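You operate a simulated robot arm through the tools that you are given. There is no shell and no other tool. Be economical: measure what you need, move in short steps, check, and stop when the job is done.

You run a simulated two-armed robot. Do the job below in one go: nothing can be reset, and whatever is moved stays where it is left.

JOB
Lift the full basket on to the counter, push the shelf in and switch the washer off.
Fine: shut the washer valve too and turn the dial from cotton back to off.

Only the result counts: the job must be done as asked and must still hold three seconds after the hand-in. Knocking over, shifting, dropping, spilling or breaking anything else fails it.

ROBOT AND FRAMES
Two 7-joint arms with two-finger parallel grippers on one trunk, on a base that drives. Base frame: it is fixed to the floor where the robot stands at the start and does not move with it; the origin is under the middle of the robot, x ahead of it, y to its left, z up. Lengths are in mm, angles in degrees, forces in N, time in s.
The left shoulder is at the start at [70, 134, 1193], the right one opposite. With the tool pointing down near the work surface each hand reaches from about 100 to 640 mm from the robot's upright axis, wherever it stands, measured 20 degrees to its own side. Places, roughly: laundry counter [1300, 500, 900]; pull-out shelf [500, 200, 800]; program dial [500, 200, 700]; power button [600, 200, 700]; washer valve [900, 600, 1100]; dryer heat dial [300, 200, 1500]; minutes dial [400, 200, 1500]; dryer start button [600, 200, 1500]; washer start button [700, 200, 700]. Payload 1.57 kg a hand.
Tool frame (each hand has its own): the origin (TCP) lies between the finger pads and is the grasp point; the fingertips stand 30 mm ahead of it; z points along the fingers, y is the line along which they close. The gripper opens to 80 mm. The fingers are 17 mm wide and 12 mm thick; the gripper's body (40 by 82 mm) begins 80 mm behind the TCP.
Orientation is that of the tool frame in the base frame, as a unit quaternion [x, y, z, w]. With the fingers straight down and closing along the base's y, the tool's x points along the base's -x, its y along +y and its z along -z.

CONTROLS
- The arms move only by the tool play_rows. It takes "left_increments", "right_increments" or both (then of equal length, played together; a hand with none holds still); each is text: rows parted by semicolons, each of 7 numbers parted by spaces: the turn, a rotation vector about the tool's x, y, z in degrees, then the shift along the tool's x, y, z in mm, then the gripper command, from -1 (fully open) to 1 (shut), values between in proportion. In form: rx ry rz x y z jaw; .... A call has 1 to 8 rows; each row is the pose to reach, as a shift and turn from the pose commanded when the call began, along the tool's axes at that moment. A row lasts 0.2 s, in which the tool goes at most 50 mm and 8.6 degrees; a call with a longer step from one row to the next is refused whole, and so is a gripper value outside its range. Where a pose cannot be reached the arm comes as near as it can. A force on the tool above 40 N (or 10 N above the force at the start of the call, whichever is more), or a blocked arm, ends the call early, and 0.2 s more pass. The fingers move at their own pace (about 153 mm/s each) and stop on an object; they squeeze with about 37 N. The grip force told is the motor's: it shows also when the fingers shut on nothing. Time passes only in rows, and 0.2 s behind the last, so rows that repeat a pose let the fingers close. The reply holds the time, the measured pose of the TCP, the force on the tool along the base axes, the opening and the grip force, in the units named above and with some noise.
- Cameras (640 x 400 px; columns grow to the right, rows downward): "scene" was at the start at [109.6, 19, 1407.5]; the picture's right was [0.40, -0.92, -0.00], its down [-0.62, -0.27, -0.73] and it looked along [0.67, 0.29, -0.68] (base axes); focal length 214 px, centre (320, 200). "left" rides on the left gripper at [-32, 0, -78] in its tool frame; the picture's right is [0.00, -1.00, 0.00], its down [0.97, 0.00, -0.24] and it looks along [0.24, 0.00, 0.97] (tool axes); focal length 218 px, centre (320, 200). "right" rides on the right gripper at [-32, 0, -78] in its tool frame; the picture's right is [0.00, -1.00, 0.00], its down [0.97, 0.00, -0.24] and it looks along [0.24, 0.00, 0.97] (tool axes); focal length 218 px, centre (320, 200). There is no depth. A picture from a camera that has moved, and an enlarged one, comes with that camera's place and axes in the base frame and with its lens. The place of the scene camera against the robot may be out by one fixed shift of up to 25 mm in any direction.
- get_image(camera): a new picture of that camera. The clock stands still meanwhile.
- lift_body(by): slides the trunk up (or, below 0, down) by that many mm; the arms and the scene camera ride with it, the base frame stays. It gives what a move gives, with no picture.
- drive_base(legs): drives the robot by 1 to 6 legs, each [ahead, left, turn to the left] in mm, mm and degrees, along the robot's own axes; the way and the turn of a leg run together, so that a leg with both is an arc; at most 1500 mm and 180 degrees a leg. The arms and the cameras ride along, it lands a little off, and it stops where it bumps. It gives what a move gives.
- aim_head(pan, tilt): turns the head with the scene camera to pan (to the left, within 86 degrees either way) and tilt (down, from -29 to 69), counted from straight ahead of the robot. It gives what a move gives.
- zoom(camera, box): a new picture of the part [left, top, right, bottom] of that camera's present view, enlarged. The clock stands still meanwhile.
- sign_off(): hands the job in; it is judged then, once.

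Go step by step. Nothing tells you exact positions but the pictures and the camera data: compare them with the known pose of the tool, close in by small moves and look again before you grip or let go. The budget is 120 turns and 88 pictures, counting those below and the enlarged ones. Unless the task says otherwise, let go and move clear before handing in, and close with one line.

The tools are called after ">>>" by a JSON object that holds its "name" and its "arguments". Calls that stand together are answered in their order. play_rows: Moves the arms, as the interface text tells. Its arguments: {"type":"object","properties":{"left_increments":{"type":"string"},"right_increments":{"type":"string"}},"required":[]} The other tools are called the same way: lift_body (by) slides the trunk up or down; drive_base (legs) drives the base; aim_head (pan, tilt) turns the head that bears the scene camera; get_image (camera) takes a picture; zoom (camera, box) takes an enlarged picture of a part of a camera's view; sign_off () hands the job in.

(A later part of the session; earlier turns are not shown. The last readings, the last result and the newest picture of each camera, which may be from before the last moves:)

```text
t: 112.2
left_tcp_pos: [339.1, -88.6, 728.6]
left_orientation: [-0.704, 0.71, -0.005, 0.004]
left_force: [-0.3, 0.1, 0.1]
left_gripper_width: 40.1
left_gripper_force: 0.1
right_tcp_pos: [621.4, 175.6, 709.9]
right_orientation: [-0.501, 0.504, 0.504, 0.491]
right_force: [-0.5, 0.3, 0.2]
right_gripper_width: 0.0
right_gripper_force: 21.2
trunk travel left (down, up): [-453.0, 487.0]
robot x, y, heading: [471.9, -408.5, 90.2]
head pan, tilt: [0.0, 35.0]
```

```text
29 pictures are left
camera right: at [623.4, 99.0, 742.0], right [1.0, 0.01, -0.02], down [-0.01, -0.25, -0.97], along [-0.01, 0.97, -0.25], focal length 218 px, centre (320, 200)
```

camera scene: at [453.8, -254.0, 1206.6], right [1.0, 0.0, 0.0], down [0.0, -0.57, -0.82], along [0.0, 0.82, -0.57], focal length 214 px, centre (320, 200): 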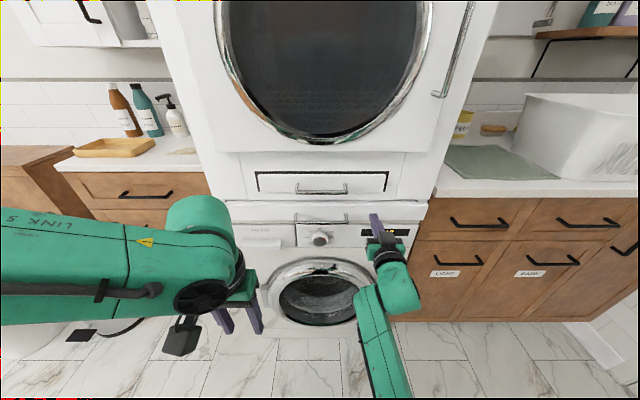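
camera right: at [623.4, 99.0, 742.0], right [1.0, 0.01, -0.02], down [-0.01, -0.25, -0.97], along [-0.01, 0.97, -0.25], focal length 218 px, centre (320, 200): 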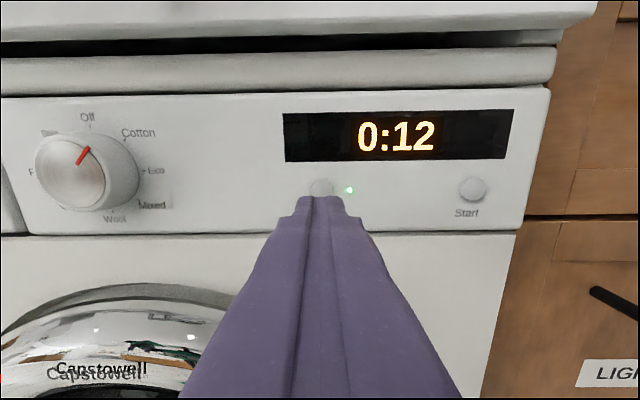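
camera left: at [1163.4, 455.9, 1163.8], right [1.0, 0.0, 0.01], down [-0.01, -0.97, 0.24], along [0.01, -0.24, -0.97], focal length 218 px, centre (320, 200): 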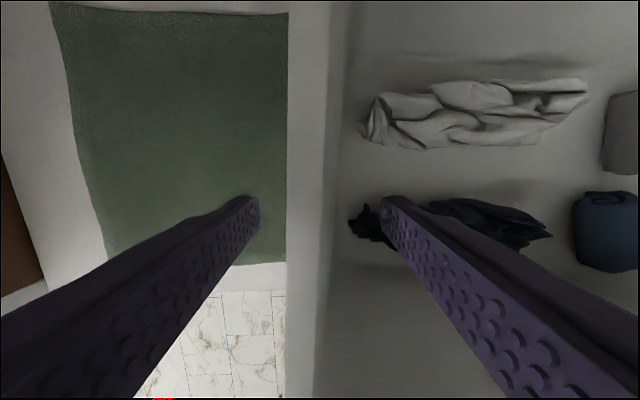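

The button is about 6 mm above the fingertip line. I'll raise slightly and press forward in small steps.

>>> {"name": "play_rows", "arguments": {"right_increments": "0 0 0 -6 -1 0 1;0 0 0 -6 -1 8 1;0 0 0 -6 -1 14 1;0 0 0 -6 -1 18 1;0 0 0 -6 -1 21 1;0 0 0 -6 -1 24 1;0 0 0 -6 -1 26 1"}}

>>> {"name": "get_image", "arguments": {"camera": "right"}}

```text
t: 113.8
left_tcp_pos: [337.3, -89.7, 729.5]
left_orientation: [-0.704, 0.71, -0.004, 0.004]
left_force: [0.7, -0.7, -0.4]
left_gripper_width: 40.1
left_gripper_force: 0.0
right_tcp_pos: [624.4, 202.2, 714.8]
right_orientation: [0.503, -0.503, -0.502, -0.491]
right_force: [0.5, -0.5, 0.1]
right_gripper_width: 0.0
right_gripper_force: 21.2
trunk travel left (down, up): [-453.0, 487.0]
robot x, y, heading: [470.7, -408.6, 90.2]
head pan, tilt: [0.0, 35.0]
```

```text
28 pictures are left
camera right: at [625.1, 124.2, 746.5], right [1.0, 0.01, -0.01], down [-0.01, -0.25, -0.97], along [-0.01, 0.97, -0.25], focal length 218 px, centre (320, 200)
```

right: 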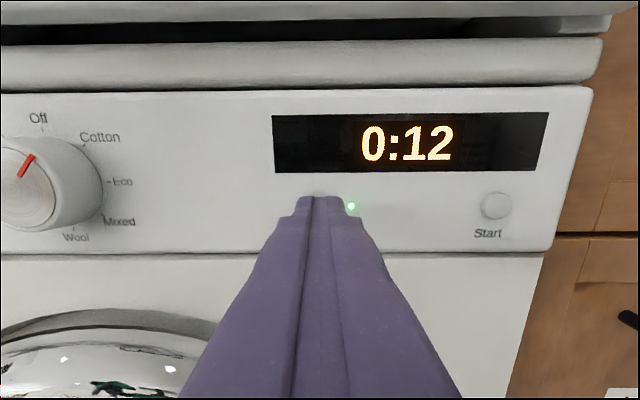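

The tip is within a few mm of the button. I'll press further in fine steps.

>>> {"name": "play_rows", "arguments": {"right_increments": "0 0 0 -2 0 2 1;0 0 0 -2 0 4 1;0 0 0 -2 0 6 1;0 0 0 -2 0 8 1;0 0 0 -2 0 10 1;0 0 0 -2 0 12 1"}}

>>> {"name": "get_image", "arguments": {"camera": "right"}}

```text
t: 115.2
left_tcp_pos: [337.7, -89.4, 729.4]
left_orientation: [-0.704, 0.711, -0.005, 0.004]
left_force: [-0.6, 0.2, 0.1]
left_gripper_width: 39.9
left_gripper_force: 0.1
right_tcp_pos: [629.8, 212.1, 709.4]
right_orientation: [0.511, -0.5, -0.492, -0.496]
right_force: [0.6, -0.1, 0.2]
right_gripper_width: 0.0
right_gripper_force: 21.3
trunk travel left (down, up): [-453.0, 487.0]
robot x, y, heading: [472.7, -404.8, 89.9]
head pan, tilt: [0.0, 35.0]
```

```text
27 pictures are left
camera right: at [630.3, 134.9, 741.6], right [1.0, 0.01, 0.01], down [0.02, -0.26, -0.96], along [0.0, 0.96, -0.26], focal length 218 px, centre (320, 200)
```

right: 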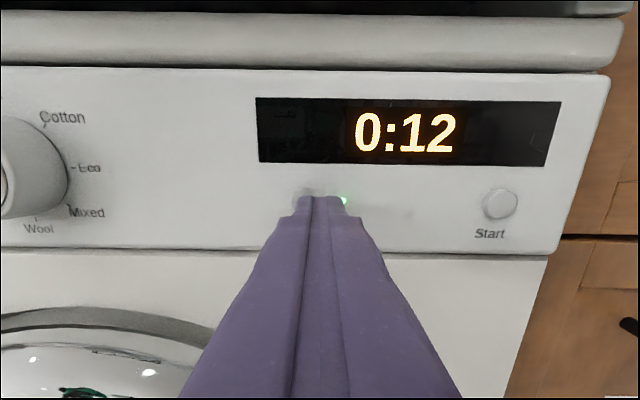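

The arm is near full stretch and wandered off the button line. I'll retract the arm 80 mm, realign, and drive closer instead.

>>> {"name": "play_rows", "arguments": {"right_increments": "0 0 0 0 0 -25 1;0 0 0 0 0 -50 1;0 0 0 0 0 -75 1;0 0 0 0 0 -100 1"}}

>>> {"name": "drive_base", "arguments": {"legs": [[75, 0, 0]]}}

>>> {"name": "get_image", "arguments": {"camera": "right"}}

```text
t: 116.2
left_tcp_pos: [337.8, -90.2, 729.3]
left_orientation: [-0.704, 0.71, -0.004, 0.004]
left_force: [0.2, -0.3, -0.2]
left_gripper_width: 40.1
left_gripper_force: 0.1
right_tcp_pos: [628.3, 116.7, 725.8]
right_orientation: [0.506, -0.49, -0.498, -0.506]
right_force: [-0.2, 0.4, 0.2]
right_gripper_width: 0.0
right_gripper_force: 21.1
trunk travel left (down, up): [-453.0, 487.0]
robot x, y, heading: [470.8, -409.8, 90.0]
head pan, tilt: [0.0, 35.0]
```

```text
t: 117.2
left_tcp_pos: [337.5, -13.2, 728.7]
left_orientation: [-0.704, 0.71, -0.005, 0.003]
left_force: [0.1, 0.0, 0.8]
left_gripper_width: 39.7
left_gripper_force: 0.0
right_tcp_pos: [627.8, 192.2, 721.2]
right_orientation: [0.51, -0.49, -0.499, -0.501]
right_force: [0.3, -0.9, -0.1]
right_gripper_width: 0.2
right_gripper_force: 21.4
trunk travel left (down, up): [-453.0, 487.0]
robot x, y, heading: [469.3, -331.7, 90.3]
head pan, tilt: [0.0, 35.0]
```

```text
26 pictures are left
camera right: at [627.9, 113.3, 752.5], right [1.0, 0.02, 0.02], down [0.03, -0.24, -0.97], along [-0.01, 0.97, -0.24], focal length 218 px, centre (320, 200)
```

right: 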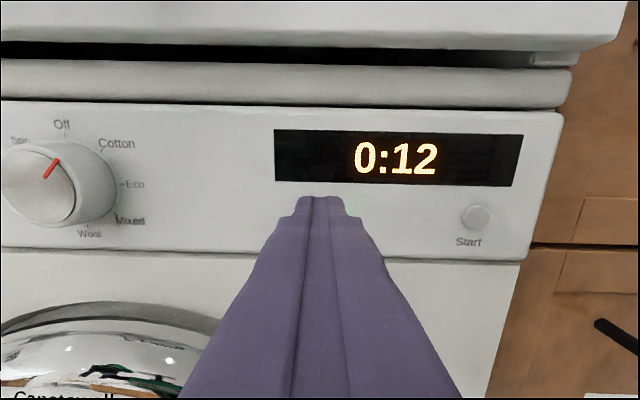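

Now there is arm length to spare. Button is about 6 mm left and 6 mm below the tip; I'll align and press slowly.

>>> {"name": "play_rows", "arguments": {"right_increments": "0 0 0 6.5 6 0 1;0 0 0 6.5 6 5 1;0 0 0 6.5 6 9 1;0 0 0 6.5 6 12 1;0 0 0 6.5 6 15 1;0 0 0 6.5 6 18 1;0 0 0 6.5 6 21 1"}}

>>> {"name": "get_image", "arguments": {"camera": "right"}}

```text
t: 118.8
left_tcp_pos: [336.7, -15.3, 729.7]
left_orientation: [-0.704, 0.71, -0.005, 0.005]
left_force: [1.1, -1.1, 0.7]
left_gripper_width: 40.0
left_gripper_force: 0.0
right_tcp_pos: [624.4, 208.7, 708.6]
right_orientation: [0.525, -0.48, -0.487, -0.507]
right_force: [0.1, 0.1, -0.7]
right_gripper_width: 0.2
right_gripper_force: 22.0
trunk travel left (down, up): [-453.0, 487.0]
robot x, y, heading: [470.8, -330.6, 90.1]
head pan, tilt: [0.0, 35.0]
```

```text
25 pictures are left
camera right: at [624.4, 131.6, 740.2], right [1.0, 0.02, 0.07], down [0.07, -0.25, -0.97], along [-0.01, 0.97, -0.25], focal length 218 px, centre (320, 200)
```

right: 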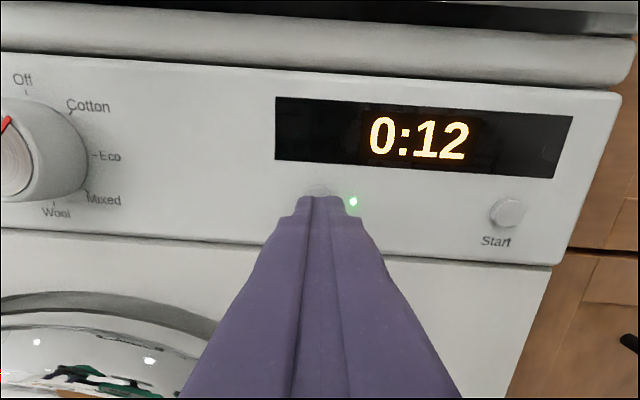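

The hand has rolled a few degrees and sagged, so tracking is off here. I'll retract a bit, correct the roll, and let it settle.

>>> {"name": "play_rows", "arguments": {"right_increments": "0 0 0 0 0 -12 1;0 0 2 -5 0 -25 1;0 0 4 -8 0 -35 1;0 0 4 -8 0 -35 1;0 0 4 -8 0 -35 1;0 0 4 -8 0 -35 1"}}

>>> {"name": "aim_head", "arguments": {"pan": -15, "tilt": 60}}

>>> {"name": "get_image", "arguments": {"camera": "scene"}}

```text
t: 120.2
left_tcp_pos: [336.1, -14.6, 730.0]
left_orientation: [-0.705, 0.709, -0.004, 0.004]
left_force: [-0.9, -0.2, 0.0]
left_gripper_width: 40.0
left_gripper_force: 0.0
right_tcp_pos: [625.0, 176.8, 725.8]
right_orientation: [0.508, -0.487, -0.506, -0.498]
right_force: [-0.3, 0.9, -0.3]
right_gripper_width: 0.0
right_gripper_force: 21.2
trunk travel left (down, up): [-453.0, 487.0]
robot x, y, heading: [470.6, -330.8, 90.0]
head pan, tilt: [0.0, 35.0]
```

```text
t: 121.1
left_tcp_pos: [337.0, -15.3, 729.5]
left_orientation: [-0.705, 0.71, -0.005, 0.005]
left_force: [-0.6, 0.2, 0.4]
left_gripper_width: 40.0
left_gripper_force: 0.1
right_tcp_pos: [623.5, 176.3, 723.9]
right_orientation: [0.51, -0.486, -0.506, -0.497]
right_force: [-0.2, -0.1, -0.2]
right_gripper_width: 0.0
right_gripper_force: 21.5
trunk travel left (down, up): [-453.0, 487.0]
robot x, y, heading: [471.5, -330.1, 90.2]
head pan, tilt: [-15.0, 60.0]
```

```text
24 pictures are left
camera scene: at [470.9, -230.8, 1071.5], right [0.97, -0.26, 0.0], down [-0.22, -0.84, -0.5], along [0.13, 0.48, -0.87], focal length 214 px, centre (320, 200)
```

scene: 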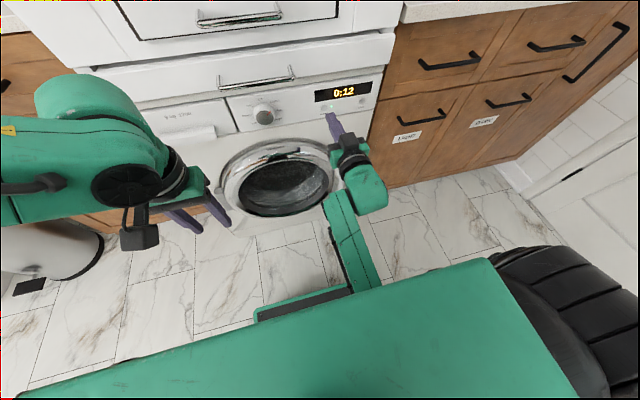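

The right elbow hangs low, close to my base, which probably disturbs the arm. I'll back off, raise the trunk 120 and lower the hand relative to it.

>>> {"name": "drive_base", "arguments": {"legs": [[-80, 0, 0]]}}

>>> {"name": "lift_body", "arguments": {"by": 120}}

>>> {"name": "play_rows", "arguments": {"right_increments": "0 0 0 35 0 0 1;0 0 0 70 0 0 1;0 0 0 100 0 0 1;0 0 0 127 0 0 1;0 0 0 127 0 0 1;0 0 0 127 0 0 1"}}

>>> {"name": "get_image", "arguments": {"camera": "scene"}}

```text
t: 122.1
left_tcp_pos: [338.2, -95.9, 729.8]
left_orientation: [-0.704, 0.71, -0.005, 0.005]
left_force: [-0.6, -0.5, -0.2]
left_gripper_width: 39.9
left_gripper_force: 0.2
right_tcp_pos: [623.3, 95.5, 722.4]
right_orientation: [0.51, -0.488, -0.505, -0.497]
right_force: [0.9, 1.2, 0.4]
right_gripper_width: 0.0
right_gripper_force: 21.5
trunk travel left (down, up): [-453.0, 487.0]
robot x, y, heading: [472.6, -407.1, 90.1]
head pan, tilt: [-15.0, 60.0]
```

```text
t: 123.6
left_tcp_pos: [338.5, -94.6, 847.9]
left_orientation: [-0.704, 0.71, -0.004, 0.004]
left_force: [0.2, 0.3, 0.5]
left_gripper_width: 40.2
left_gripper_force: 0.1
right_tcp_pos: [623.5, 97.3, 841.3]
right_orientation: [0.512, -0.486, -0.505, -0.497]
right_force: [0.1, -0.7, 0.5]
right_gripper_width: 0.3
right_gripper_force: 21.6
trunk travel left (down, up): [-573.0, 367.0]
robot x, y, heading: [467.4, -405.9, 90.3]
head pan, tilt: [-15.0, 60.0]
```

```text
t: 125.0
left_tcp_pos: [337.5, -95.4, 849.4]
left_orientation: [-0.704, 0.71, -0.004, 0.004]
left_force: [-0.6, 0.5, 0.2]
left_gripper_width: 39.8
left_gripper_force: 0.1
right_tcp_pos: [637.4, 93.0, 706.6]
right_orientation: [0.545, -0.456, -0.488, -0.506]
right_force: [-0.8, 0.2, 0.1]
right_gripper_width: 0.0
right_gripper_force: 21.3
trunk travel left (down, up): [-573.0, 367.0]
robot x, y, heading: [470.8, -409.0, 90.2]
head pan, tilt: [-15.0, 60.0]
```

```text
23 pictures are left
camera scene: at [471.2, -311.2, 1191.4], right [0.97, -0.26, 0.0], down [-0.22, -0.84, -0.5], along [0.13, 0.48, -0.87], focal length 214 px, centre (320, 200)
```

scene: 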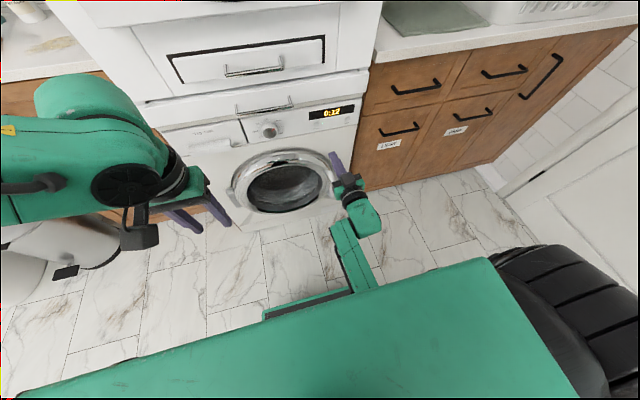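

The wrist limit bites when the hand is far below the shoulder. So I'll do the opposite: raise the hand relative to the trunk, straighten it, and lower the trunk by 200.

>>> {"name": "play_rows", "arguments": {"right_increments": "0.7 0 1 -35 -1 0 1;1.4 0 2 -70 -3 0 1;2 0 3 -105 -4 0 1;2.7 0 4 -140 -5 -1 1;3.4 0 5 -175 -7 -1 1;4 0 6 -208 -8 -2 1;4 0 6 -208 -8 -2 1;4 0 6 -208 -8 -2 1"}}

>>> {"name": "lift_body", "arguments": {"by": -200}}

>>> {"name": "get_image", "arguments": {"camera": "right"}}

```text
t: 126.2
left_tcp_pos: [338.3, -94.9, 849.2]
left_orientation: [-0.704, 0.71, -0.004, 0.004]
left_force: [0.7, -0.3, 0.0]
left_gripper_width: 40.1
left_gripper_force: 0.1
right_tcp_pos: [627.1, 92.2, 867.6]
right_orientation: [0.525, -0.482, -0.486, -0.507]
right_force: [0.2, -0.1, -0.4]
right_gripper_width: 0.0
right_gripper_force: 21.6
trunk travel left (down, up): [-573.0, 367.0]
robot x, y, heading: [470.4, -412.1, 90.2]
head pan, tilt: [-15.0, 60.0]
stopped in row 5 (right hand): the arm was blocked; the commanded pose is now the measured one
```

```text
t: 128.4
left_tcp_pos: [337.4, -94.1, 648.3]
left_orientation: [-0.703, 0.711, -0.005, 0.004]
left_force: [0.3, 0.3, -0.9]
left_gripper_width: 39.9
left_gripper_force: 0.1
right_tcp_pos: [627.1, 90.7, 666.8]
right_orientation: [0.524, -0.482, -0.487, -0.506]
right_force: [0.0, -0.9, 0.0]
right_gripper_width: 0.2
right_gripper_force: 21.0
trunk travel left (down, up): [-373.0, 567.0]
robot x, y, heading: [471.4, -413.3, 89.8]
head pan, tilt: [-15.0, 60.0]
```

```text
22 pictures are left
camera right: at [626.7, 13.6, 699.3], right [1.0, 0.02, 0.06], down [0.07, -0.25, -0.97], along [-0.01, 0.97, -0.25], focal length 218 px, centre (320, 200)
```

right: 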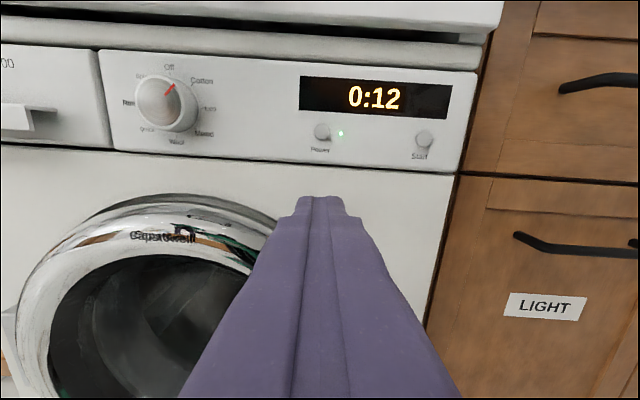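

The arm got blocked, likely the elbow against my own trunk since the hand is too far inward. I'll move the hand out to the right by 130 while straightening its roll, and shift the base left to compensate.

>>> {"name": "play_rows", "arguments": {"right_increments": "0 0 1 -5 -33 0 1;0 0 2 -10 -66 0 1;0 0 3 -15 -99 0 1;0 0 4 -20 -130 0 1;0 0 4 -20 -130 0 1"}}

>>> {"name": "drive_base", "arguments": {"legs": [[0, 130, 0]]}}

>>> {"name": "get_image", "arguments": {"camera": "scene"}}

```text
t: 129.6
left_tcp_pos: [338.1, -94.8, 649.3]
left_orientation: [-0.704, 0.71, -0.004, 0.004]
left_force: [-0.5, 0.6, 0.0]
left_gripper_width: 39.8
left_gripper_force: 0.0
right_tcp_pos: [756.0, 95.5, 695.8]
right_orientation: [0.507, -0.5, -0.503, -0.49]
right_force: [-0.2, 0.0, 0.2]
right_gripper_width: 0.1
right_gripper_force: 21.3
trunk travel left (down, up): [-373.0, 567.0]
robot x, y, heading: [472.0, -409.8, 90.2]
head pan, tilt: [-15.0, 60.0]
```

```text
t: 130.9
left_tcp_pos: [208.6, -95.5, 649.1]
left_orientation: [-0.704, 0.71, -0.005, 0.004]
left_force: [-0.2, -0.2, 0.4]
left_gripper_width: 40.0
left_gripper_force: 0.0
right_tcp_pos: [626.6, 93.4, 696.0]
right_orientation: [0.508, -0.499, -0.503, -0.489]
right_force: [0.4, -0.6, 0.3]
right_gripper_width: 0.0
right_gripper_force: 21.7
trunk travel left (down, up): [-373.0, 567.0]
robot x, y, heading: [342.1, -409.6, 90.0]
head pan, tilt: [-15.0, 60.0]
```

```text
21 pictures are left
camera scene: at [340.7, -311.3, 991.4], right [0.97, -0.26, 0.0], down [-0.22, -0.84, -0.5], along [0.13, 0.48, -0.87], focal length 214 px, centre (320, 200)
```

scene: 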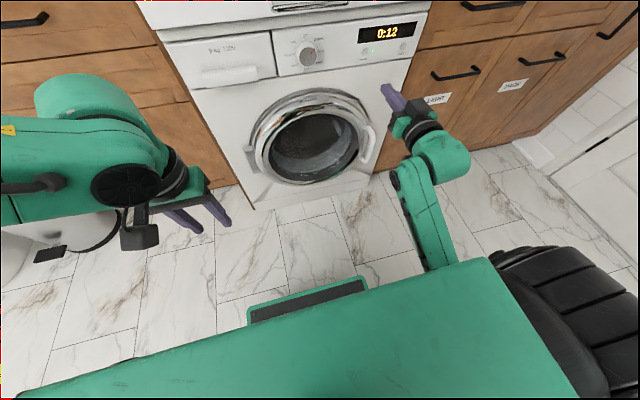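

The arm tracks properly now. I'll align with the button again and approach.

>>> {"name": "play_rows", "arguments": {"right_increments": "1.3 0 0 -19 3 0 1;1.3 0 0 -19 3 0 1"}}

>>> {"name": "drive_base", "arguments": {"legs": [[85, 0, 0]]}}

>>> {"name": "get_image", "arguments": {"camera": "right"}}

```text
t: 131.5
left_tcp_pos: [207.3, -95.0, 649.7]
left_orientation: [-0.704, 0.71, -0.003, 0.004]
left_force: [0.0, 0.1, 0.3]
left_gripper_width: 39.8
left_gripper_force: 0.0
right_tcp_pos: [622.0, 93.8, 715.3]
right_orientation: [-0.501, 0.506, 0.498, 0.495]
right_force: [0.3, -0.3, -0.8]
right_gripper_width: 0.0
right_gripper_force: 21.8
trunk travel left (down, up): [-373.0, 567.0]
robot x, y, heading: [343.4, -412.6, 89.8]
head pan, tilt: [-15.0, 60.0]
```

```text
t: 132.6
left_tcp_pos: [207.1, -9.9, 648.1]
left_orientation: [-0.704, 0.711, -0.005, 0.004]
left_force: [-0.1, -0.1, -0.1]
left_gripper_width: 39.9
left_gripper_force: 0.0
right_tcp_pos: [622.7, 179.0, 714.3]
right_orientation: [-0.503, 0.505, 0.498, 0.495]
right_force: [-0.8, -0.2, 0.3]
right_gripper_width: 0.2
right_gripper_force: 21.0
trunk travel left (down, up): [-373.0, 567.0]
robot x, y, heading: [341.7, -324.2, 90.1]
head pan, tilt: [-15.0, 60.0]
```

```text
20 pictures are left
camera right: at [622.1, 102.4, 746.8], right [1.0, 0.0, -0.01], down [-0.01, -0.26, -0.97], along [0.0, 0.97, -0.26], focal length 218 px, centre (320, 200)
```

right: 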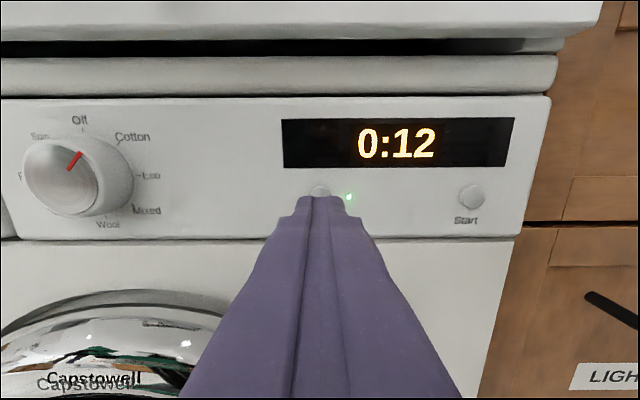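

The finger is in line with the button, about 25 mm from the panel. Pressing now in fine steps.

>>> {"name": "play_rows", "arguments": {"right_increments": "0 0 0 0 0 8 1;0 0 0 0 0 14 1;0 0 0 0 0 18 1;0 0 0 0 0 21 1;0 0 0 0 0 24 1;0 0 0 0 0 27 1;0 0 0 0 0 30 1;0 0 0 0 0 33 1"}}

>>> {"name": "get_image", "arguments": {"camera": "right"}}

```text
t: 134.3
left_tcp_pos: [208.2, -10.7, 648.6]
left_orientation: [-0.704, 0.71, -0.004, 0.004]
left_force: [-0.1, 0.2, -0.4]
left_gripper_width: 40.2
left_gripper_force: 0.1
right_tcp_pos: [622.3, 212.0, 714.1]
right_orientation: [-0.502, 0.505, 0.498, 0.495]
right_force: [-0.3, 0.0, -0.8]
right_gripper_width: 0.0
right_gripper_force: 21.1
trunk travel left (down, up): [-373.0, 567.0]
robot x, y, heading: [337.4, -325.4, 90.1]
head pan, tilt: [-15.0, 60.0]
```

```text
19 pictures are left
camera right: at [622.2, 134.8, 746.5], right [1.0, 0.0, -0.01], down [-0.01, -0.25, -0.97], along [0.0, 0.97, -0.25], focal length 218 px, centre (320, 200)
```

right: 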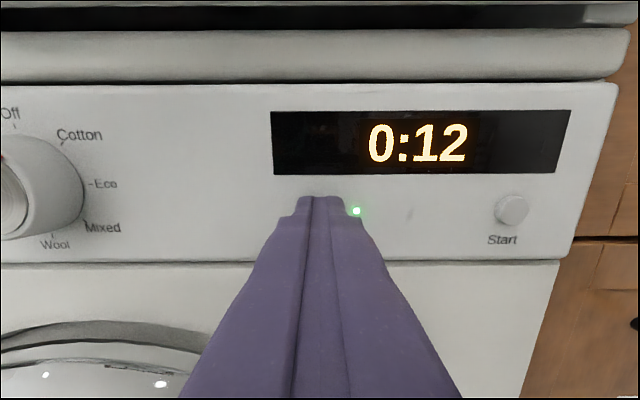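

No contact yet; on with another 16 mm in 2 mm steps.

>>> {"name": "play_rows", "arguments": {"right_increments": "0 0 0 0 0 2 1;0 0 0 0 0 4 1;0 0 0 0 0 6 1;0 0 0 0 0 8 1;0 0 0 0 0 10 1;0 0 0 0 0 12 1;0 0 0 0 0 14 1;0 0 0 0 0 16 1"}}

>>> {"name": "get_image", "arguments": {"camera": "right"}}

```text
t: 135.9
left_tcp_pos: [207.9, -13.0, 650.4]
left_orientation: [-0.704, 0.71, -0.002, 0.005]
left_force: [0.1, -0.7, 0.4]
left_gripper_width: 39.6
left_gripper_force: 0.2
right_tcp_pos: [621.4, 220.7, 715.5]
right_orientation: [-0.501, 0.506, 0.497, 0.496]
right_force: [-1.2, -19.3, 0.2]
right_gripper_width: 0.0
right_gripper_force: 21.4
trunk travel left (down, up): [-373.0, 567.0]
robot x, y, heading: [342.0, -329.0, 89.9]
head pan, tilt: [-15.0, 60.0]
stopped in row 7 (right hand): the force on the tool passed its limit (the readings are from after the stop); the commanded pose is now the measured one
```

```text
18 pictures are left
camera right: at [622.0, 143.2, 747.1], right [1.0, 0.0, -0.01], down [-0.01, -0.26, -0.97], along [0.0, 0.97, -0.26], focal length 218 px, centre (320, 200)
```

right: 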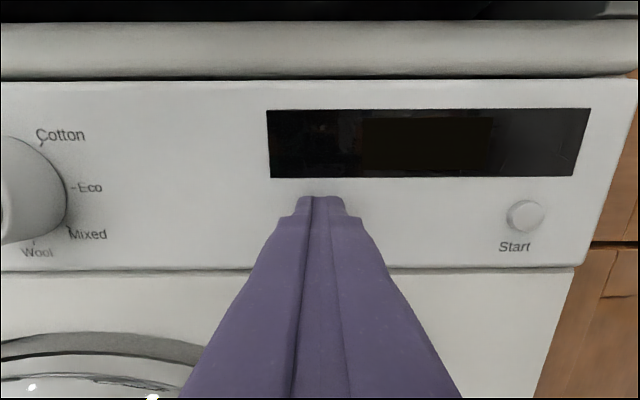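

The display and light went out: the washer is off. Next the program dial (centre about x 463, z 725): back off, move left, open the hand, and pre-roll it by 22° to match.

>>> {"name": "play_rows", "arguments": {"right_increments": "0 0 0 0 0 -20 1;0 0 0 0 0 -40 1;0 0 5 -3 0 -60 0;0 0 10 -5 0 -70 -0.5;0 0 15 -8 0 -70 -1;0 0 20 -10 0 -70 -1;0 0 22 -10 0 -70 -1;0 0 22 -10 0 -70 -1"}}

>>> {"name": "drive_base", "arguments": {"legs": [[0, 159, 0]]}}

>>> {"name": "get_image", "arguments": {"camera": "right"}}

```text
t: 137.7
left_tcp_pos: [207.6, -10.2, 649.4]
left_orientation: [-0.704, 0.71, -0.005, 0.005]
left_force: [0.4, -0.8, -0.1]
left_gripper_width: 40.0
left_gripper_force: 0.0
right_tcp_pos: [622.4, 154.7, 723.8]
right_orientation: [-0.397, 0.594, 0.582, 0.39]
right_force: [-0.4, -0.3, -0.4]
right_gripper_width: 80.2
right_gripper_force: 0.1
trunk travel left (down, up): [-373.0, 567.0]
robot x, y, heading: [341.2, -323.3, 89.9]
head pan, tilt: [-15.0, 60.0]
```

```text
t: 139.1
left_tcp_pos: [47.9, -11.3, 649.1]
left_orientation: [-0.704, 0.71, -0.005, 0.004]
left_force: [-0.8, -0.6, 0.0]
left_gripper_width: 39.7
left_gripper_force: 0.0
right_tcp_pos: [461.2, 154.8, 723.7]
right_orientation: [-0.398, 0.593, 0.582, 0.389]
right_force: [-0.7, 0.1, 0.5]
right_gripper_width: 80.2
right_gripper_force: 0.1
trunk travel left (down, up): [-373.0, 567.0]
robot x, y, heading: [181.6, -326.1, 89.8]
head pan, tilt: [-15.0, 60.0]
```

```text
17 pictures are left
camera right: at [473.8, 77.0, 754.1], right [0.93, -0.01, -0.38], down [-0.37, -0.26, -0.89], along [-0.09, 0.97, -0.24], focal length 218 px, centre (320, 200)
```

right: 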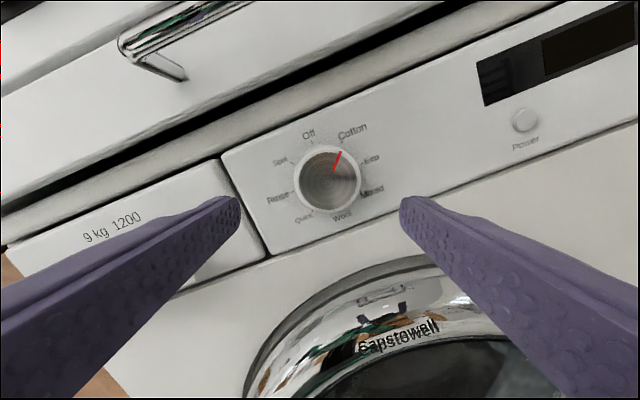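

The knob front is centred near x 470, z 731. I'll align and advance so the pads sit beside the knob.

>>> {"name": "play_rows", "arguments": {"right_increments": "0 0 0 -9 -5.5 0 -1;0 0 0 -9 -5.5 15 -1;0 0 0 -9 -5.5 30 -1;0 0 0 -9 -5.5 42 -1;0 0 0 -9 -5.5 50 -1;0 0 0 -9 -5.5 56 -1;0 0 0 -9 -5.5 56 -1"}}

>>> {"name": "get_image", "arguments": {"camera": "right"}}

```text
t: 140.7
left_tcp_pos: [48.0, -11.4, 649.3]
left_orientation: [-0.705, 0.709, -0.004, 0.004]
left_force: [0.2, 0.2, -0.3]
left_gripper_width: 40.0
left_gripper_force: 0.0
right_tcp_pos: [471.1, 210.3, 727.7]
right_orientation: [-0.398, 0.593, 0.582, 0.389]
right_force: [-0.2, 1.5, -0.5]
right_gripper_width: 80.1
right_gripper_force: 0.0
trunk travel left (down, up): [-373.0, 567.0]
robot x, y, heading: [177.6, -328.8, 90.2]
head pan, tilt: [-15.0, 60.0]
```

```text
16 pictures are left
camera right: at [482.6, 133.3, 758.7], right [0.92, -0.01, -0.38], down [-0.37, -0.26, -0.89], along [-0.09, 0.97, -0.24], focal length 218 px, centre (320, 200)
```

right: 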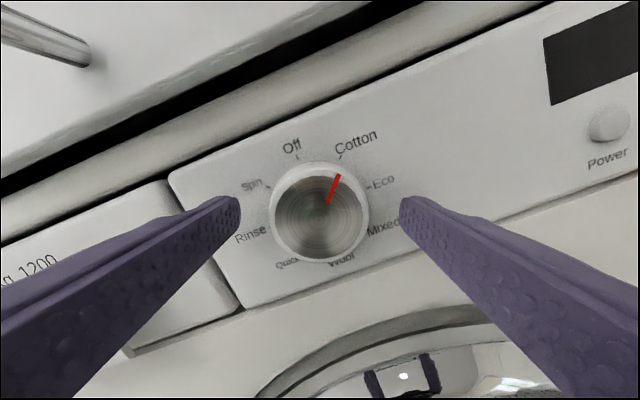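

The knob sits centred between the fingers. I'll close on it and turn 45° counter-clockwise.

>>> {"name": "play_rows", "arguments": {"right_increments": "0 0 0 0 0 0 0.5;0 0 0 0 0 0 1;0 0 0 0 0 0 1"}}

>>> {"name": "play_rows", "arguments": {"right_increments": "0 0 -7.5 0 0 0 1;0 0 -15 0 0 0 1;0 0 -22.5 0 0 0 1;0 0 -30 0 0 0 1;0 0 -37.5 0 0 0 1;0 0 -45 0 0 0 1;0 0 -45 0 0 0 1"}}

>>> {"name": "get_image", "arguments": {"camera": "right"}}

```text
t: 141.5
left_tcp_pos: [49.1, -11.7, 649.7]
left_orientation: [-0.704, 0.71, -0.003, 0.004]
left_force: [0.6, -1.0, 0.1]
left_gripper_width: 40.1
left_gripper_force: 0.0
right_tcp_pos: [470.3, 211.3, 728.6]
right_orientation: [-0.398, 0.593, 0.582, 0.389]
right_force: [-2.4, 1.7, 1.7]
right_gripper_width: 49.5
right_gripper_force: 45.3
trunk travel left (down, up): [-373.0, 567.0]
robot x, y, heading: [180.8, -323.4, 90.1]
head pan, tilt: [-15.0, 60.0]
```

```text
t: 143.1
left_tcp_pos: [48.8, -12.0, 648.4]
left_orientation: [-0.704, 0.71, -0.005, 0.005]
left_force: [0.8, 0.5, 0.1]
left_gripper_width: 40.2
left_gripper_force: 0.1
right_tcp_pos: [469.5, 211.6, 728.4]
right_orientation: [0.595, -0.395, -0.387, -0.583]
right_force: [-12.4, -6.4, -3.7]
right_gripper_width: 49.5
right_gripper_force: 45.0
trunk travel left (down, up): [-373.0, 567.0]
robot x, y, heading: [179.3, -328.6, 90.0]
head pan, tilt: [-15.0, 60.0]
```

```text
15 pictures are left
camera right: at [456.6, 132.9, 759.0], right [0.92, 0.01, 0.39], down [0.38, -0.26, -0.89], along [0.09, 0.97, -0.24], focal length 218 px, centre (320, 200)
```

right: 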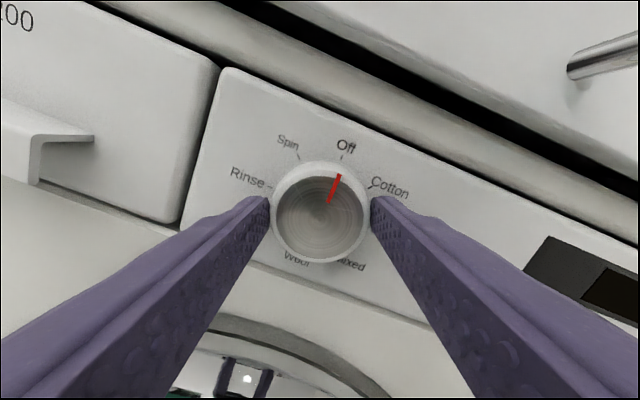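

The pointer stands on Off. I'll open the fingers, draw back and check.

>>> {"name": "play_rows", "arguments": {"right_increments": "0 0 0 0 0 0 0;0 0 0 0 0 0 -1;0 0 0 0 0 0 -1;0 0 0 0 0 -20 -1;0 0 0 0 0 -45 -1;0 0 7 0 0 -80 -1;0 0 14 0 0 -100 -1;0 0 22 0 0 -120 -1"}}

>>> {"name": "drive_base", "arguments": {"legs": [[-300, 0, 0]]}}

>>> {"name": "get_image", "arguments": {"camera": "right"}}

```text
t: 144.9
left_tcp_pos: [47.9, -12.5, 650.0]
left_orientation: [-0.704, 0.71, -0.003, 0.004]
left_force: [0.2, -0.1, 0.3]
left_gripper_width: 40.0
left_gripper_force: 0.1
right_tcp_pos: [474.7, 97.7, 724.0]
right_orientation: [0.509, -0.5, -0.494, -0.498]
right_force: [-0.4, -0.3, 0.4]
right_gripper_width: 80.0
right_gripper_force: 0.1
right hand out of reach, approached as far as the arm can: row 8
trunk travel left (down, up): [-373.0, 567.0]
robot x, y, heading: [182.1, -327.8, 90.1]
head pan, tilt: [-15.0, 60.0]
```

```text
t: 146.9
left_tcp_pos: [50.6, -309.5, 649.9]
left_orientation: [-0.704, 0.71, -0.004, 0.004]
left_force: [-0.2, 0.2, -0.2]
left_gripper_width: 40.0
left_gripper_force: 0.1
right_tcp_pos: [477.2, -201.7, 725.5]
right_orientation: [0.507, -0.502, -0.493, -0.499]
right_force: [0.5, -0.8, -0.2]
right_gripper_width: 80.1
right_gripper_force: 0.1
trunk travel left (down, up): [-373.0, 567.0]
robot x, y, heading: [182.1, -626.4, 89.9]
head pan, tilt: [-15.0, 60.0]
```

```text
14 pictures are left
camera right: at [476.5, -279.5, 756.8], right [1.0, 0.0, 0.01], down [0.01, -0.26, -0.97], along [0.0, 0.97, -0.26], focal length 218 px, centre (320, 200)
```

right: 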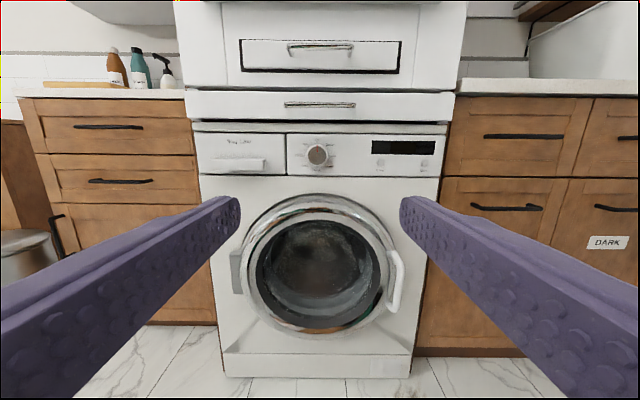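

Washer off, dial on Off, shelf in. Last is the valve near [900, 600, 1100]: I'll raise the trunk and move over for a look at it.

>>> {"name": "lift_body", "arguments": {"by": 390}}

>>> {"name": "drive_base", "arguments": {"legs": [[0, -450, 0], [150, 0, 0]]}}

>>> {"name": "get_image", "arguments": {"camera": "right"}}

```text
t: 150.7
left_tcp_pos: [48.9, -309.8, 1039.0]
left_orientation: [-0.704, 0.711, -0.005, 0.004]
left_force: [-0.2, -0.4, -0.1]
left_gripper_width: 40.0
left_gripper_force: 0.0
right_tcp_pos: [476.6, -201.1, 1113.4]
right_orientation: [0.507, -0.501, -0.493, -0.498]
right_force: [-0.2, 0.4, 0.4]
right_gripper_width: 79.8
right_gripper_force: 0.1
trunk travel left (down, up): [-763.0, 177.0]
robot x, y, heading: [181.9, -623.4, 89.9]
head pan, tilt: [-15.0, 60.0]
```

```text
t: 154.3
left_tcp_pos: [500.2, -161.5, 1039.9]
left_orientation: [-0.702, 0.712, -0.003, 0.005]
left_force: [-0.2, 0.3, -0.4]
left_gripper_width: 40.4
left_gripper_force: 0.0
right_tcp_pos: [929.6, -55.9, 1115.3]
right_orientation: [0.506, -0.502, -0.492, -0.5]
right_force: [0.2, -0.9, 0.2]
right_gripper_width: 80.0
right_gripper_force: 0.1
trunk travel left (down, up): [-763.0, 177.0]
robot x, y, heading: [631.3, -476.4, 89.8]
head pan, tilt: [-15.0, 60.0]
```

```text
13 pictures are left
camera right: at [927.8, -133.7, 1147.3], right [1.0, 0.0, 0.01], down [0.01, -0.26, -0.97], along [0.01, 0.97, -0.26], focal length 218 px, centre (320, 200)
```

right: 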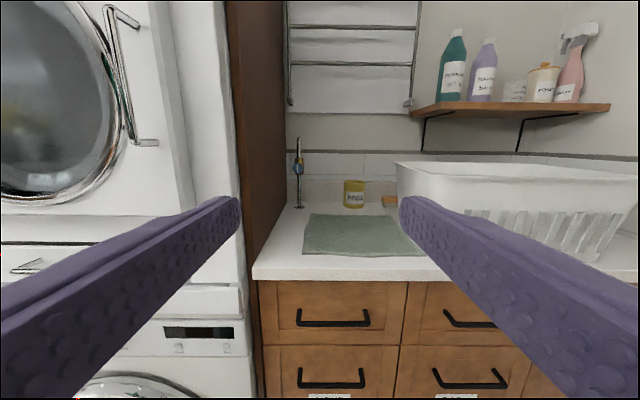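

>>> {"name": "zoom", "arguments": {"camera": "right", "box": [260, 120, 380, 220]}}

```text
4.00 times, centred on (320, 170) of right
camera zoom: at [927.8, -133.7, 1147.3], right [1.0, 0.0, 0.01], down [0.01, -0.26, -0.97], along [0.01, 0.97, -0.26], focal length 873 px, centre (320, 320)
```

zoom: 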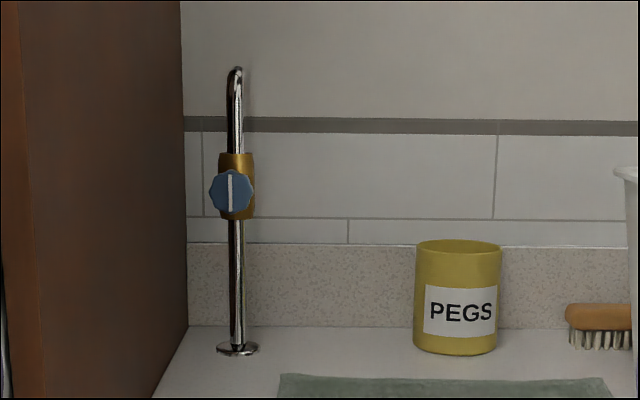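

The valve is a blue knob with a white pointer along the pipe, at about x 858, y 620, z 1058, some 60 mm from the tower's side panel. I'll back off and stretch the right arm so I can reach it from further away with the elbow clear of the counter.

>>> {"name": "drive_base", "arguments": {"legs": [[-260, -140, 0]]}}

>>> {"name": "play_rows", "arguments": {"right_increments": "0 0 0 0 13 40 -1;0 0 0 0 26 80 -1;0 0 0 0 39 120 -1;0 0 0 0 52 160 -1;0 0 0 0 65 200 -1;0 0 0 0 78 240 -1;0 0 0 0 91 280 -1;0 0 0 0 104 320 -1"}}

>>> {"name": "play_rows", "arguments": {"right_increments": "0 0 0 0 27 27 -1;0 0 0 0 54 54 -1;0 0 0 0 81 81 -1;0 0 0 0 107 107 -1;0 0 0 0 107 107 -1"}}

>>> {"name": "aim_head", "arguments": {"pan": -15, "tilt": 45}}

>>> {"name": "get_image", "arguments": {"camera": "scene"}}

```text
t: 156.4
left_tcp_pos: [638.2, -418.4, 1039.3]
left_orientation: [-0.702, 0.712, -0.004, 0.004]
left_force: [0.1, 0.7, 0.0]
left_gripper_width: 40.1
left_gripper_force: 0.0
right_tcp_pos: [1066.8, -311.9, 1113.9]
right_orientation: [0.507, -0.503, -0.491, -0.499]
right_force: [0.0, 0.8, 0.6]
right_gripper_width: 80.0
right_gripper_force: 0.0
trunk travel left (down, up): [-763.0, 177.0]
robot x, y, heading: [769.6, -736.3, 89.5]
head pan, tilt: [-15.0, 60.0]
```

```text
t: 158.2
left_tcp_pos: [637.5, -418.3, 1037.2]
left_orientation: [-0.702, 0.712, -0.005, 0.004]
left_force: [-0.5, -0.8, 0.1]
left_gripper_width: 40.2
left_gripper_force: 0.0
right_tcp_pos: [963.8, 8.6, 1105.8]
right_orientation: [0.507, -0.502, -0.492, -0.499]
right_force: [0.3, -0.9, -0.3]
right_gripper_width: 79.9
right_gripper_force: 0.0
trunk travel left (down, up): [-763.0, 177.0]
robot x, y, heading: [772.4, -736.1, 89.7]
head pan, tilt: [-15.0, 60.0]
```

```text
t: 159.4
left_tcp_pos: [638.3, -419.8, 1039.0]
left_orientation: [-0.702, 0.712, -0.004, 0.004]
left_force: [-0.3, -0.3, 0.6]
left_gripper_width: 40.1
left_gripper_force: 0.1
right_tcp_pos: [891.5, 60.9, 1123.5]
right_orientation: [0.509, -0.497, -0.498, -0.495]
right_force: [-0.8, -0.3, -0.4]
right_gripper_width: 80.1
right_gripper_force: 0.1
right hand out of reach, approached as far as the arm can: row 2, 3, 4, 5
trunk travel left (down, up): [-763.0, 177.0]
robot x, y, heading: [769.9, -735.5, 89.6]
head pan, tilt: [-15.0, 60.0]
```

```text
t: 160.1
left_tcp_pos: [639.8, -420.7, 1039.7]
left_orientation: [-0.702, 0.712, -0.004, 0.004]
left_force: [0.2, 0.2, -0.8]
left_gripper_width: 39.9
left_gripper_force: 0.1
right_tcp_pos: [892.5, 60.9, 1122.4]
right_orientation: [0.509, -0.498, -0.497, -0.496]
right_force: [0.4, 0.2, -1.1]
right_gripper_width: 80.2
right_gripper_force: 0.1
trunk travel left (down, up): [-763.0, 177.0]
robot x, y, heading: [769.2, -740.3, 89.6]
head pan, tilt: [-15.0, 45.0]
```

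```text
11 pictures are left
camera scene: at [775.6, -622.7, 1400.8], right [0.96, -0.26, 0.0], down [-0.19, -0.68, -0.71], along [0.19, 0.68, -0.71], focal length 214 px, centre (320, 200)
```

scene: 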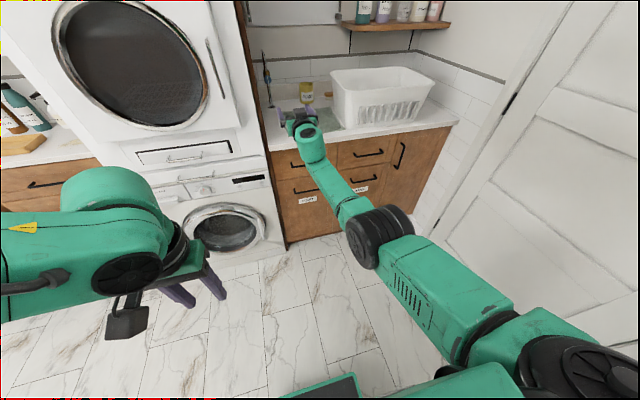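

The arm stretches well, elbow out to the right. To keep the forearm clear of the counter edge I'll raise the trunk 80 and lower the hand relative to it, and roll the hand −45° ready for a clockwise turn.

>>> {"name": "play_rows", "arguments": {"right_increments": "0 0 -8 36 0 -12 -1;0 0 -16 72 0 -25 -1;0 0 -24 108 0 -37 -1;0 0 -32 145 0 -50 -1;0 0 -39 145 0 -50 -1;0 0 -45 145 0 -50 -1;0 0 -45 145 0 -50 -1"}}

>>> {"name": "lift_body", "arguments": {"by": 80}}

```text
t: 161.7
left_tcp_pos: [639.9, -421.5, 1038.1]
left_orientation: [-0.702, 0.712, -0.004, 0.003]
left_force: [0.4, -0.5, -0.3]
left_gripper_width: 40.0
left_gripper_force: 0.1
right_tcp_pos: [892.4, 7.4, 979.1]
right_orientation: [0.66, -0.27, -0.263, -0.65]
right_force: [-0.2, 0.2, -0.8]
right_gripper_width: 80.0
right_gripper_force: 0.1
trunk travel left (down, up): [-763.0, 177.0]
robot x, y, heading: [770.1, -736.9, 89.5]
head pan, tilt: [-15.0, 45.0]
```

```text
t: 162.9
left_tcp_pos: [639.3, -419.2, 1119.4]
left_orientation: [-0.702, 0.712, -0.005, 0.004]
left_force: [1.3, 0.8, -1.1]
left_gripper_width: 39.8
left_gripper_force: 0.0
right_tcp_pos: [893.4, 6.8, 1058.9]
right_orientation: [0.659, -0.272, -0.263, -0.65]
right_force: [-0.2, 0.4, 0.7]
right_gripper_width: 79.9
right_gripper_force: 0.1
trunk travel left (down, up): [-843.0, 97.0]
robot x, y, heading: [773.7, -738.6, 89.5]
head pan, tilt: [-15.0, 45.0]
```

The hand holds pose well (z 1059, rolled −45°). I'll line up with the knob and drive in, then look.

>>> {"name": "drive_base", "arguments": {"legs": [[0, 34, 0.4], [440, 0, 0]]}}

>>> {"name": "get_image", "arguments": {"camera": "right"}}

>>> {"name": "get_image", "arguments": {"camera": "scene"}}

```text
t: 166.0
left_tcp_pos: [602.0, 16.9, 1118.8]
left_orientation: [-0.705, 0.71, -0.004, 0.004]
left_force: [-0.3, -0.1, -0.9]
left_gripper_width: 39.6
left_gripper_force: 0.1
right_tcp_pos: [852.3, 446.2, 1059.7]
right_orientation: [0.66, -0.269, -0.266, -0.649]
right_force: [0.8, 0.0, 0.1]
right_gripper_width: 80.0
right_gripper_force: 0.0
trunk travel left (down, up): [-843.0, 97.0]
robot x, y, heading: [731.8, -296.2, 90.3]
head pan, tilt: [-15.0, 45.0]
```

```text
10 pictures are left
camera right: at [828.3, 368.2, 1082.7], right [0.7, 0.01, 0.71], down [0.69, -0.25, -0.67], along [0.17, 0.97, -0.18], focal length 218 px, centre (320, 200)
```

right: 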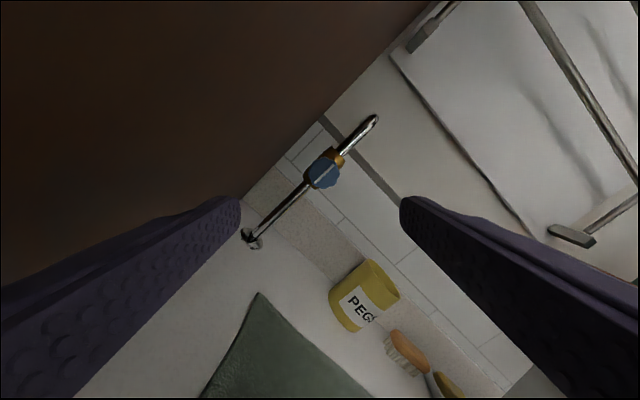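

```text
9 pictures are left
camera scene: at [739.4, -184.9, 1481.1], right [0.97, -0.26, 0.0], down [-0.18, -0.68, -0.71], along [0.18, 0.68, -0.71], focal length 214 px, centre (320, 200)
```

scene: 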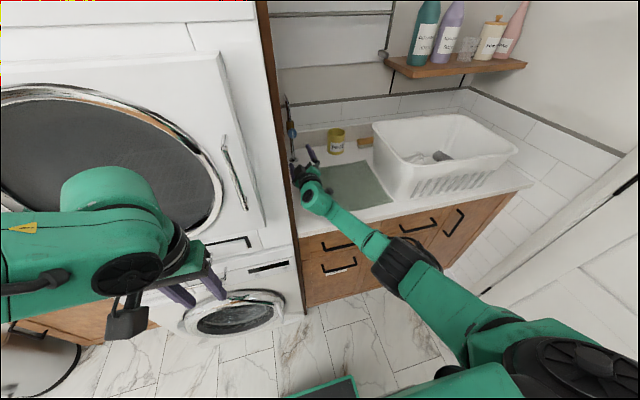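

The knob lies nearly dead ahead at about x 855, z 1057, y≈630. I'll roll to −20° to bring the camera away from the panel, pull the left hand up and back away from the dryer door, then drive closer.

>>> {"name": "play_rows", "arguments": {"left_increments": "0 0 0 0 0 -33 0;0 0 0 0 0 -66 0;0 0 0 20 0 -100 0;0 0 0 45 0 -133 0;0 0 0 70 0 -166 0;0 0 0 90 0 -200 0", "right_increments": "0 0 5 3.5 -0.7 0 -1;0 0 10 3.5 -0.7 0 -1;0 0 15 3.5 -0.7 0 -1;0 0 20 3.5 -0.7 0 -1;0 0 25 3.5 -0.7 0 -1;0 0 25 3.5 -0.7 0 -1"}}

>>> {"name": "drive_base", "arguments": {"legs": [[95, 0, 0]]}}

>>> {"name": "get_image", "arguments": {"camera": "right"}}

```text
t: 167.4
left_tcp_pos: [598.4, -71.4, 1318.4]
left_orientation: [-0.705, 0.71, -0.004, 0.003]
left_force: [0.6, -0.5, -0.4]
left_gripper_width: 39.8
left_gripper_force: 0.1
right_tcp_pos: [853.0, 447.0, 1057.4]
right_orientation: [0.587, -0.406, -0.4, -0.575]
right_force: [-0.1, 0.4, -0.8]
right_gripper_width: 80.1
right_gripper_force: 0.0
trunk travel left (down, up): [-843.0, 97.0]
robot x, y, heading: [737.0, -296.2, 90.1]
head pan, tilt: [-15.0, 45.0]
```

```text
t: 168.6
left_tcp_pos: [597.9, 17.7, 1319.5]
left_orientation: [-0.705, 0.709, -0.003, 0.006]
left_force: [-0.1, -0.3, -0.5]
left_gripper_width: 39.9
left_gripper_force: 0.1
right_tcp_pos: [853.6, 537.5, 1059.1]
right_orientation: [0.586, -0.404, -0.4, -0.577]
right_force: [0.0, 0.3, 0.8]
right_gripper_width: 79.8
right_gripper_force: 0.1
trunk travel left (down, up): [-843.0, 97.0]
robot x, y, heading: [733.3, -203.7, 90.2]
head pan, tilt: [-15.0, 45.0]
```

```text
8 pictures are left
camera right: at [842.3, 460.7, 1089.7], right [0.94, 0.01, 0.35], down [0.34, -0.25, -0.9], along [0.08, 0.97, -0.24], focal length 218 px, centre (320, 200)
```

right: 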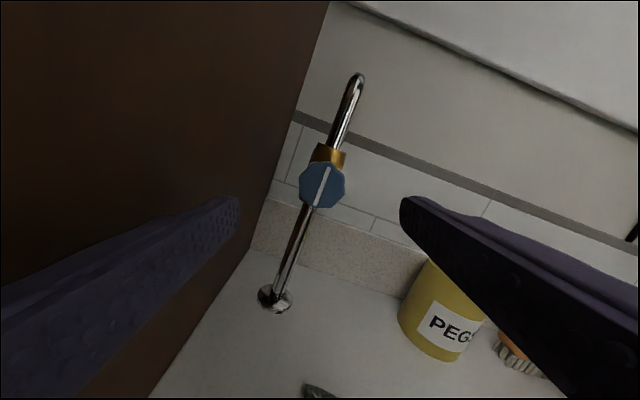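

The knob (≈39 mm wide, front at y≈645) is centred between the fingers. I'll narrow the opening to 60 mm and drive 60 mm closer.

>>> {"name": "play_rows", "arguments": {"right_increments": "0 0 0 1 -1 0 -0.5;0 0 0 1 -1 0 -0.5"}}

>>> {"name": "drive_base", "arguments": {"legs": [[60, 0, 0]]}}

>>> {"name": "get_image", "arguments": {"camera": "right"}}

```text
t: 169.2
left_tcp_pos: [599.0, 20.4, 1319.2]
left_orientation: [-0.705, 0.709, -0.003, 0.005]
left_force: [0.5, -0.8, 0.6]
left_gripper_width: 40.1
left_gripper_force: 0.0
right_tcp_pos: [854.5, 540.2, 1057.3]
right_orientation: [0.587, -0.404, -0.4, -0.576]
right_force: [-0.5, 0.9, 0.5]
right_gripper_width: 60.0
right_gripper_force: 0.0
trunk travel left (down, up): [-843.0, 97.0]
robot x, y, heading: [735.3, -203.5, 90.1]
head pan, tilt: [-15.0, 45.0]
```

```text
t: 170.1
left_tcp_pos: [599.0, 73.1, 1319.9]
left_orientation: [-0.705, 0.709, -0.002, 0.006]
left_force: [0.1, -0.3, 0.6]
left_gripper_width: 39.8
left_gripper_force: 0.0
right_tcp_pos: [854.7, 595.7, 1061.3]
right_orientation: [0.586, -0.403, -0.401, -0.578]
right_force: [-0.8, -0.4, -0.6]
right_gripper_width: 60.4
right_gripper_force: 0.1
trunk travel left (down, up): [-843.0, 97.0]
robot x, y, heading: [734.1, -144.4, 90.1]
head pan, tilt: [-15.0, 45.0]
```

```text
7 pictures are left
camera right: at [842.9, 516.8, 1091.0], right [0.94, 0.01, 0.35], down [0.34, -0.25, -0.91], along [0.08, 0.97, -0.24], focal length 218 px, centre (320, 200)
```

right: 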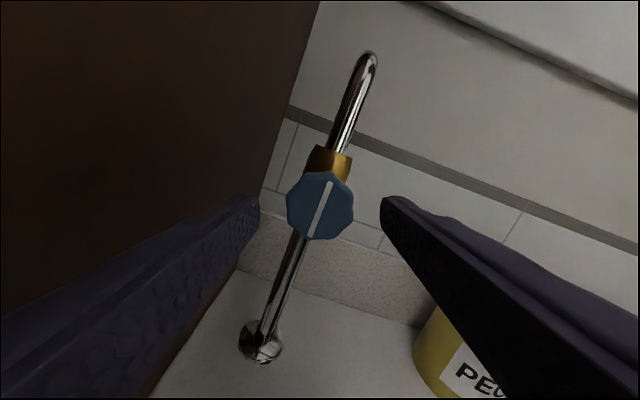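

The knob front is about 10 mm ahead of the tips and centred. Advance 20 mm by arm and close.

>>> {"name": "play_rows", "arguments": {"right_increments": "0 0 0 0 0 7 -0.5;0 0 0 0 0 14 -0.5;0 0 0 0 0 20 -0.5;0 0 0 0 0 20 0.3;0 0 0 0 0 20 1;0 0 0 0 0 20 1"}}

>>> {"name": "get_image", "arguments": {"camera": "right"}}

```text
t: 171.5
left_tcp_pos: [599.1, 81.9, 1319.4]
left_orientation: [-0.704, 0.71, -0.003, 0.004]
left_force: [-0.2, 0.6, -0.2]
left_gripper_width: 40.0
left_gripper_force: 0.1
right_tcp_pos: [856.6, 620.7, 1056.3]
right_orientation: [0.586, -0.405, -0.4, -0.576]
right_force: [2.2, 3.6, 4.2]
right_gripper_width: 36.0
right_gripper_force: 42.8
trunk travel left (down, up): [-843.0, 97.0]
robot x, y, heading: [735.9, -144.5, 90.6]
head pan, tilt: [-15.0, 45.0]
```

```text
6 pictures are left
camera right: at [844.1, 543.4, 1087.3], right [0.94, 0.01, 0.35], down [0.34, -0.25, -0.9], along [0.08, 0.97, -0.24], focal length 218 px, centre (320, 200)
```

right: 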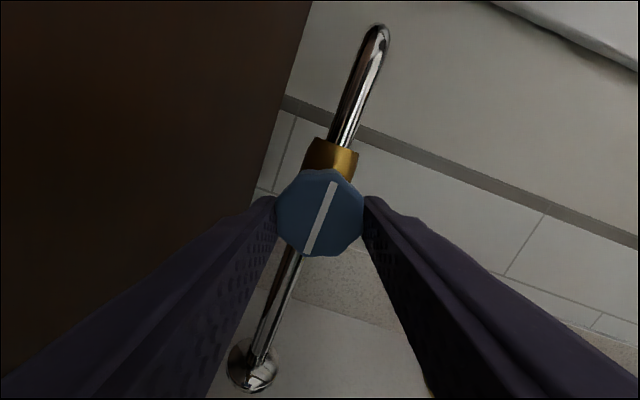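

The knob is gripped. I'll turn clockwise, first 30°, watching for resistance.

>>> {"name": "play_rows", "arguments": {"right_increments": "0 0 7.5 0 0 0 1;0 0 15 0 0 0 1;0 0 22.5 0 0 0 1;0 0 30 0 0 0 1;0 0 30 0 0 0 1"}}

```text
t: 172.7
left_tcp_pos: [598.3, 80.6, 1319.0]
left_orientation: [-0.704, 0.71, -0.004, 0.005]
left_force: [-0.3, 0.4, -0.3]
left_gripper_width: 40.1
left_gripper_force: 0.0
right_tcp_pos: [853.0, 620.5, 1056.3]
right_orientation: [-0.462, 0.543, 0.536, 0.452]
right_force: [0.0, 7.3, 9.8]
right_gripper_width: 36.3
right_gripper_force: 42.8
trunk travel left (down, up): [-843.0, 97.0]
robot x, y, heading: [732.8, -145.7, 90.3]
head pan, tilt: [-15.0, 45.0]
```

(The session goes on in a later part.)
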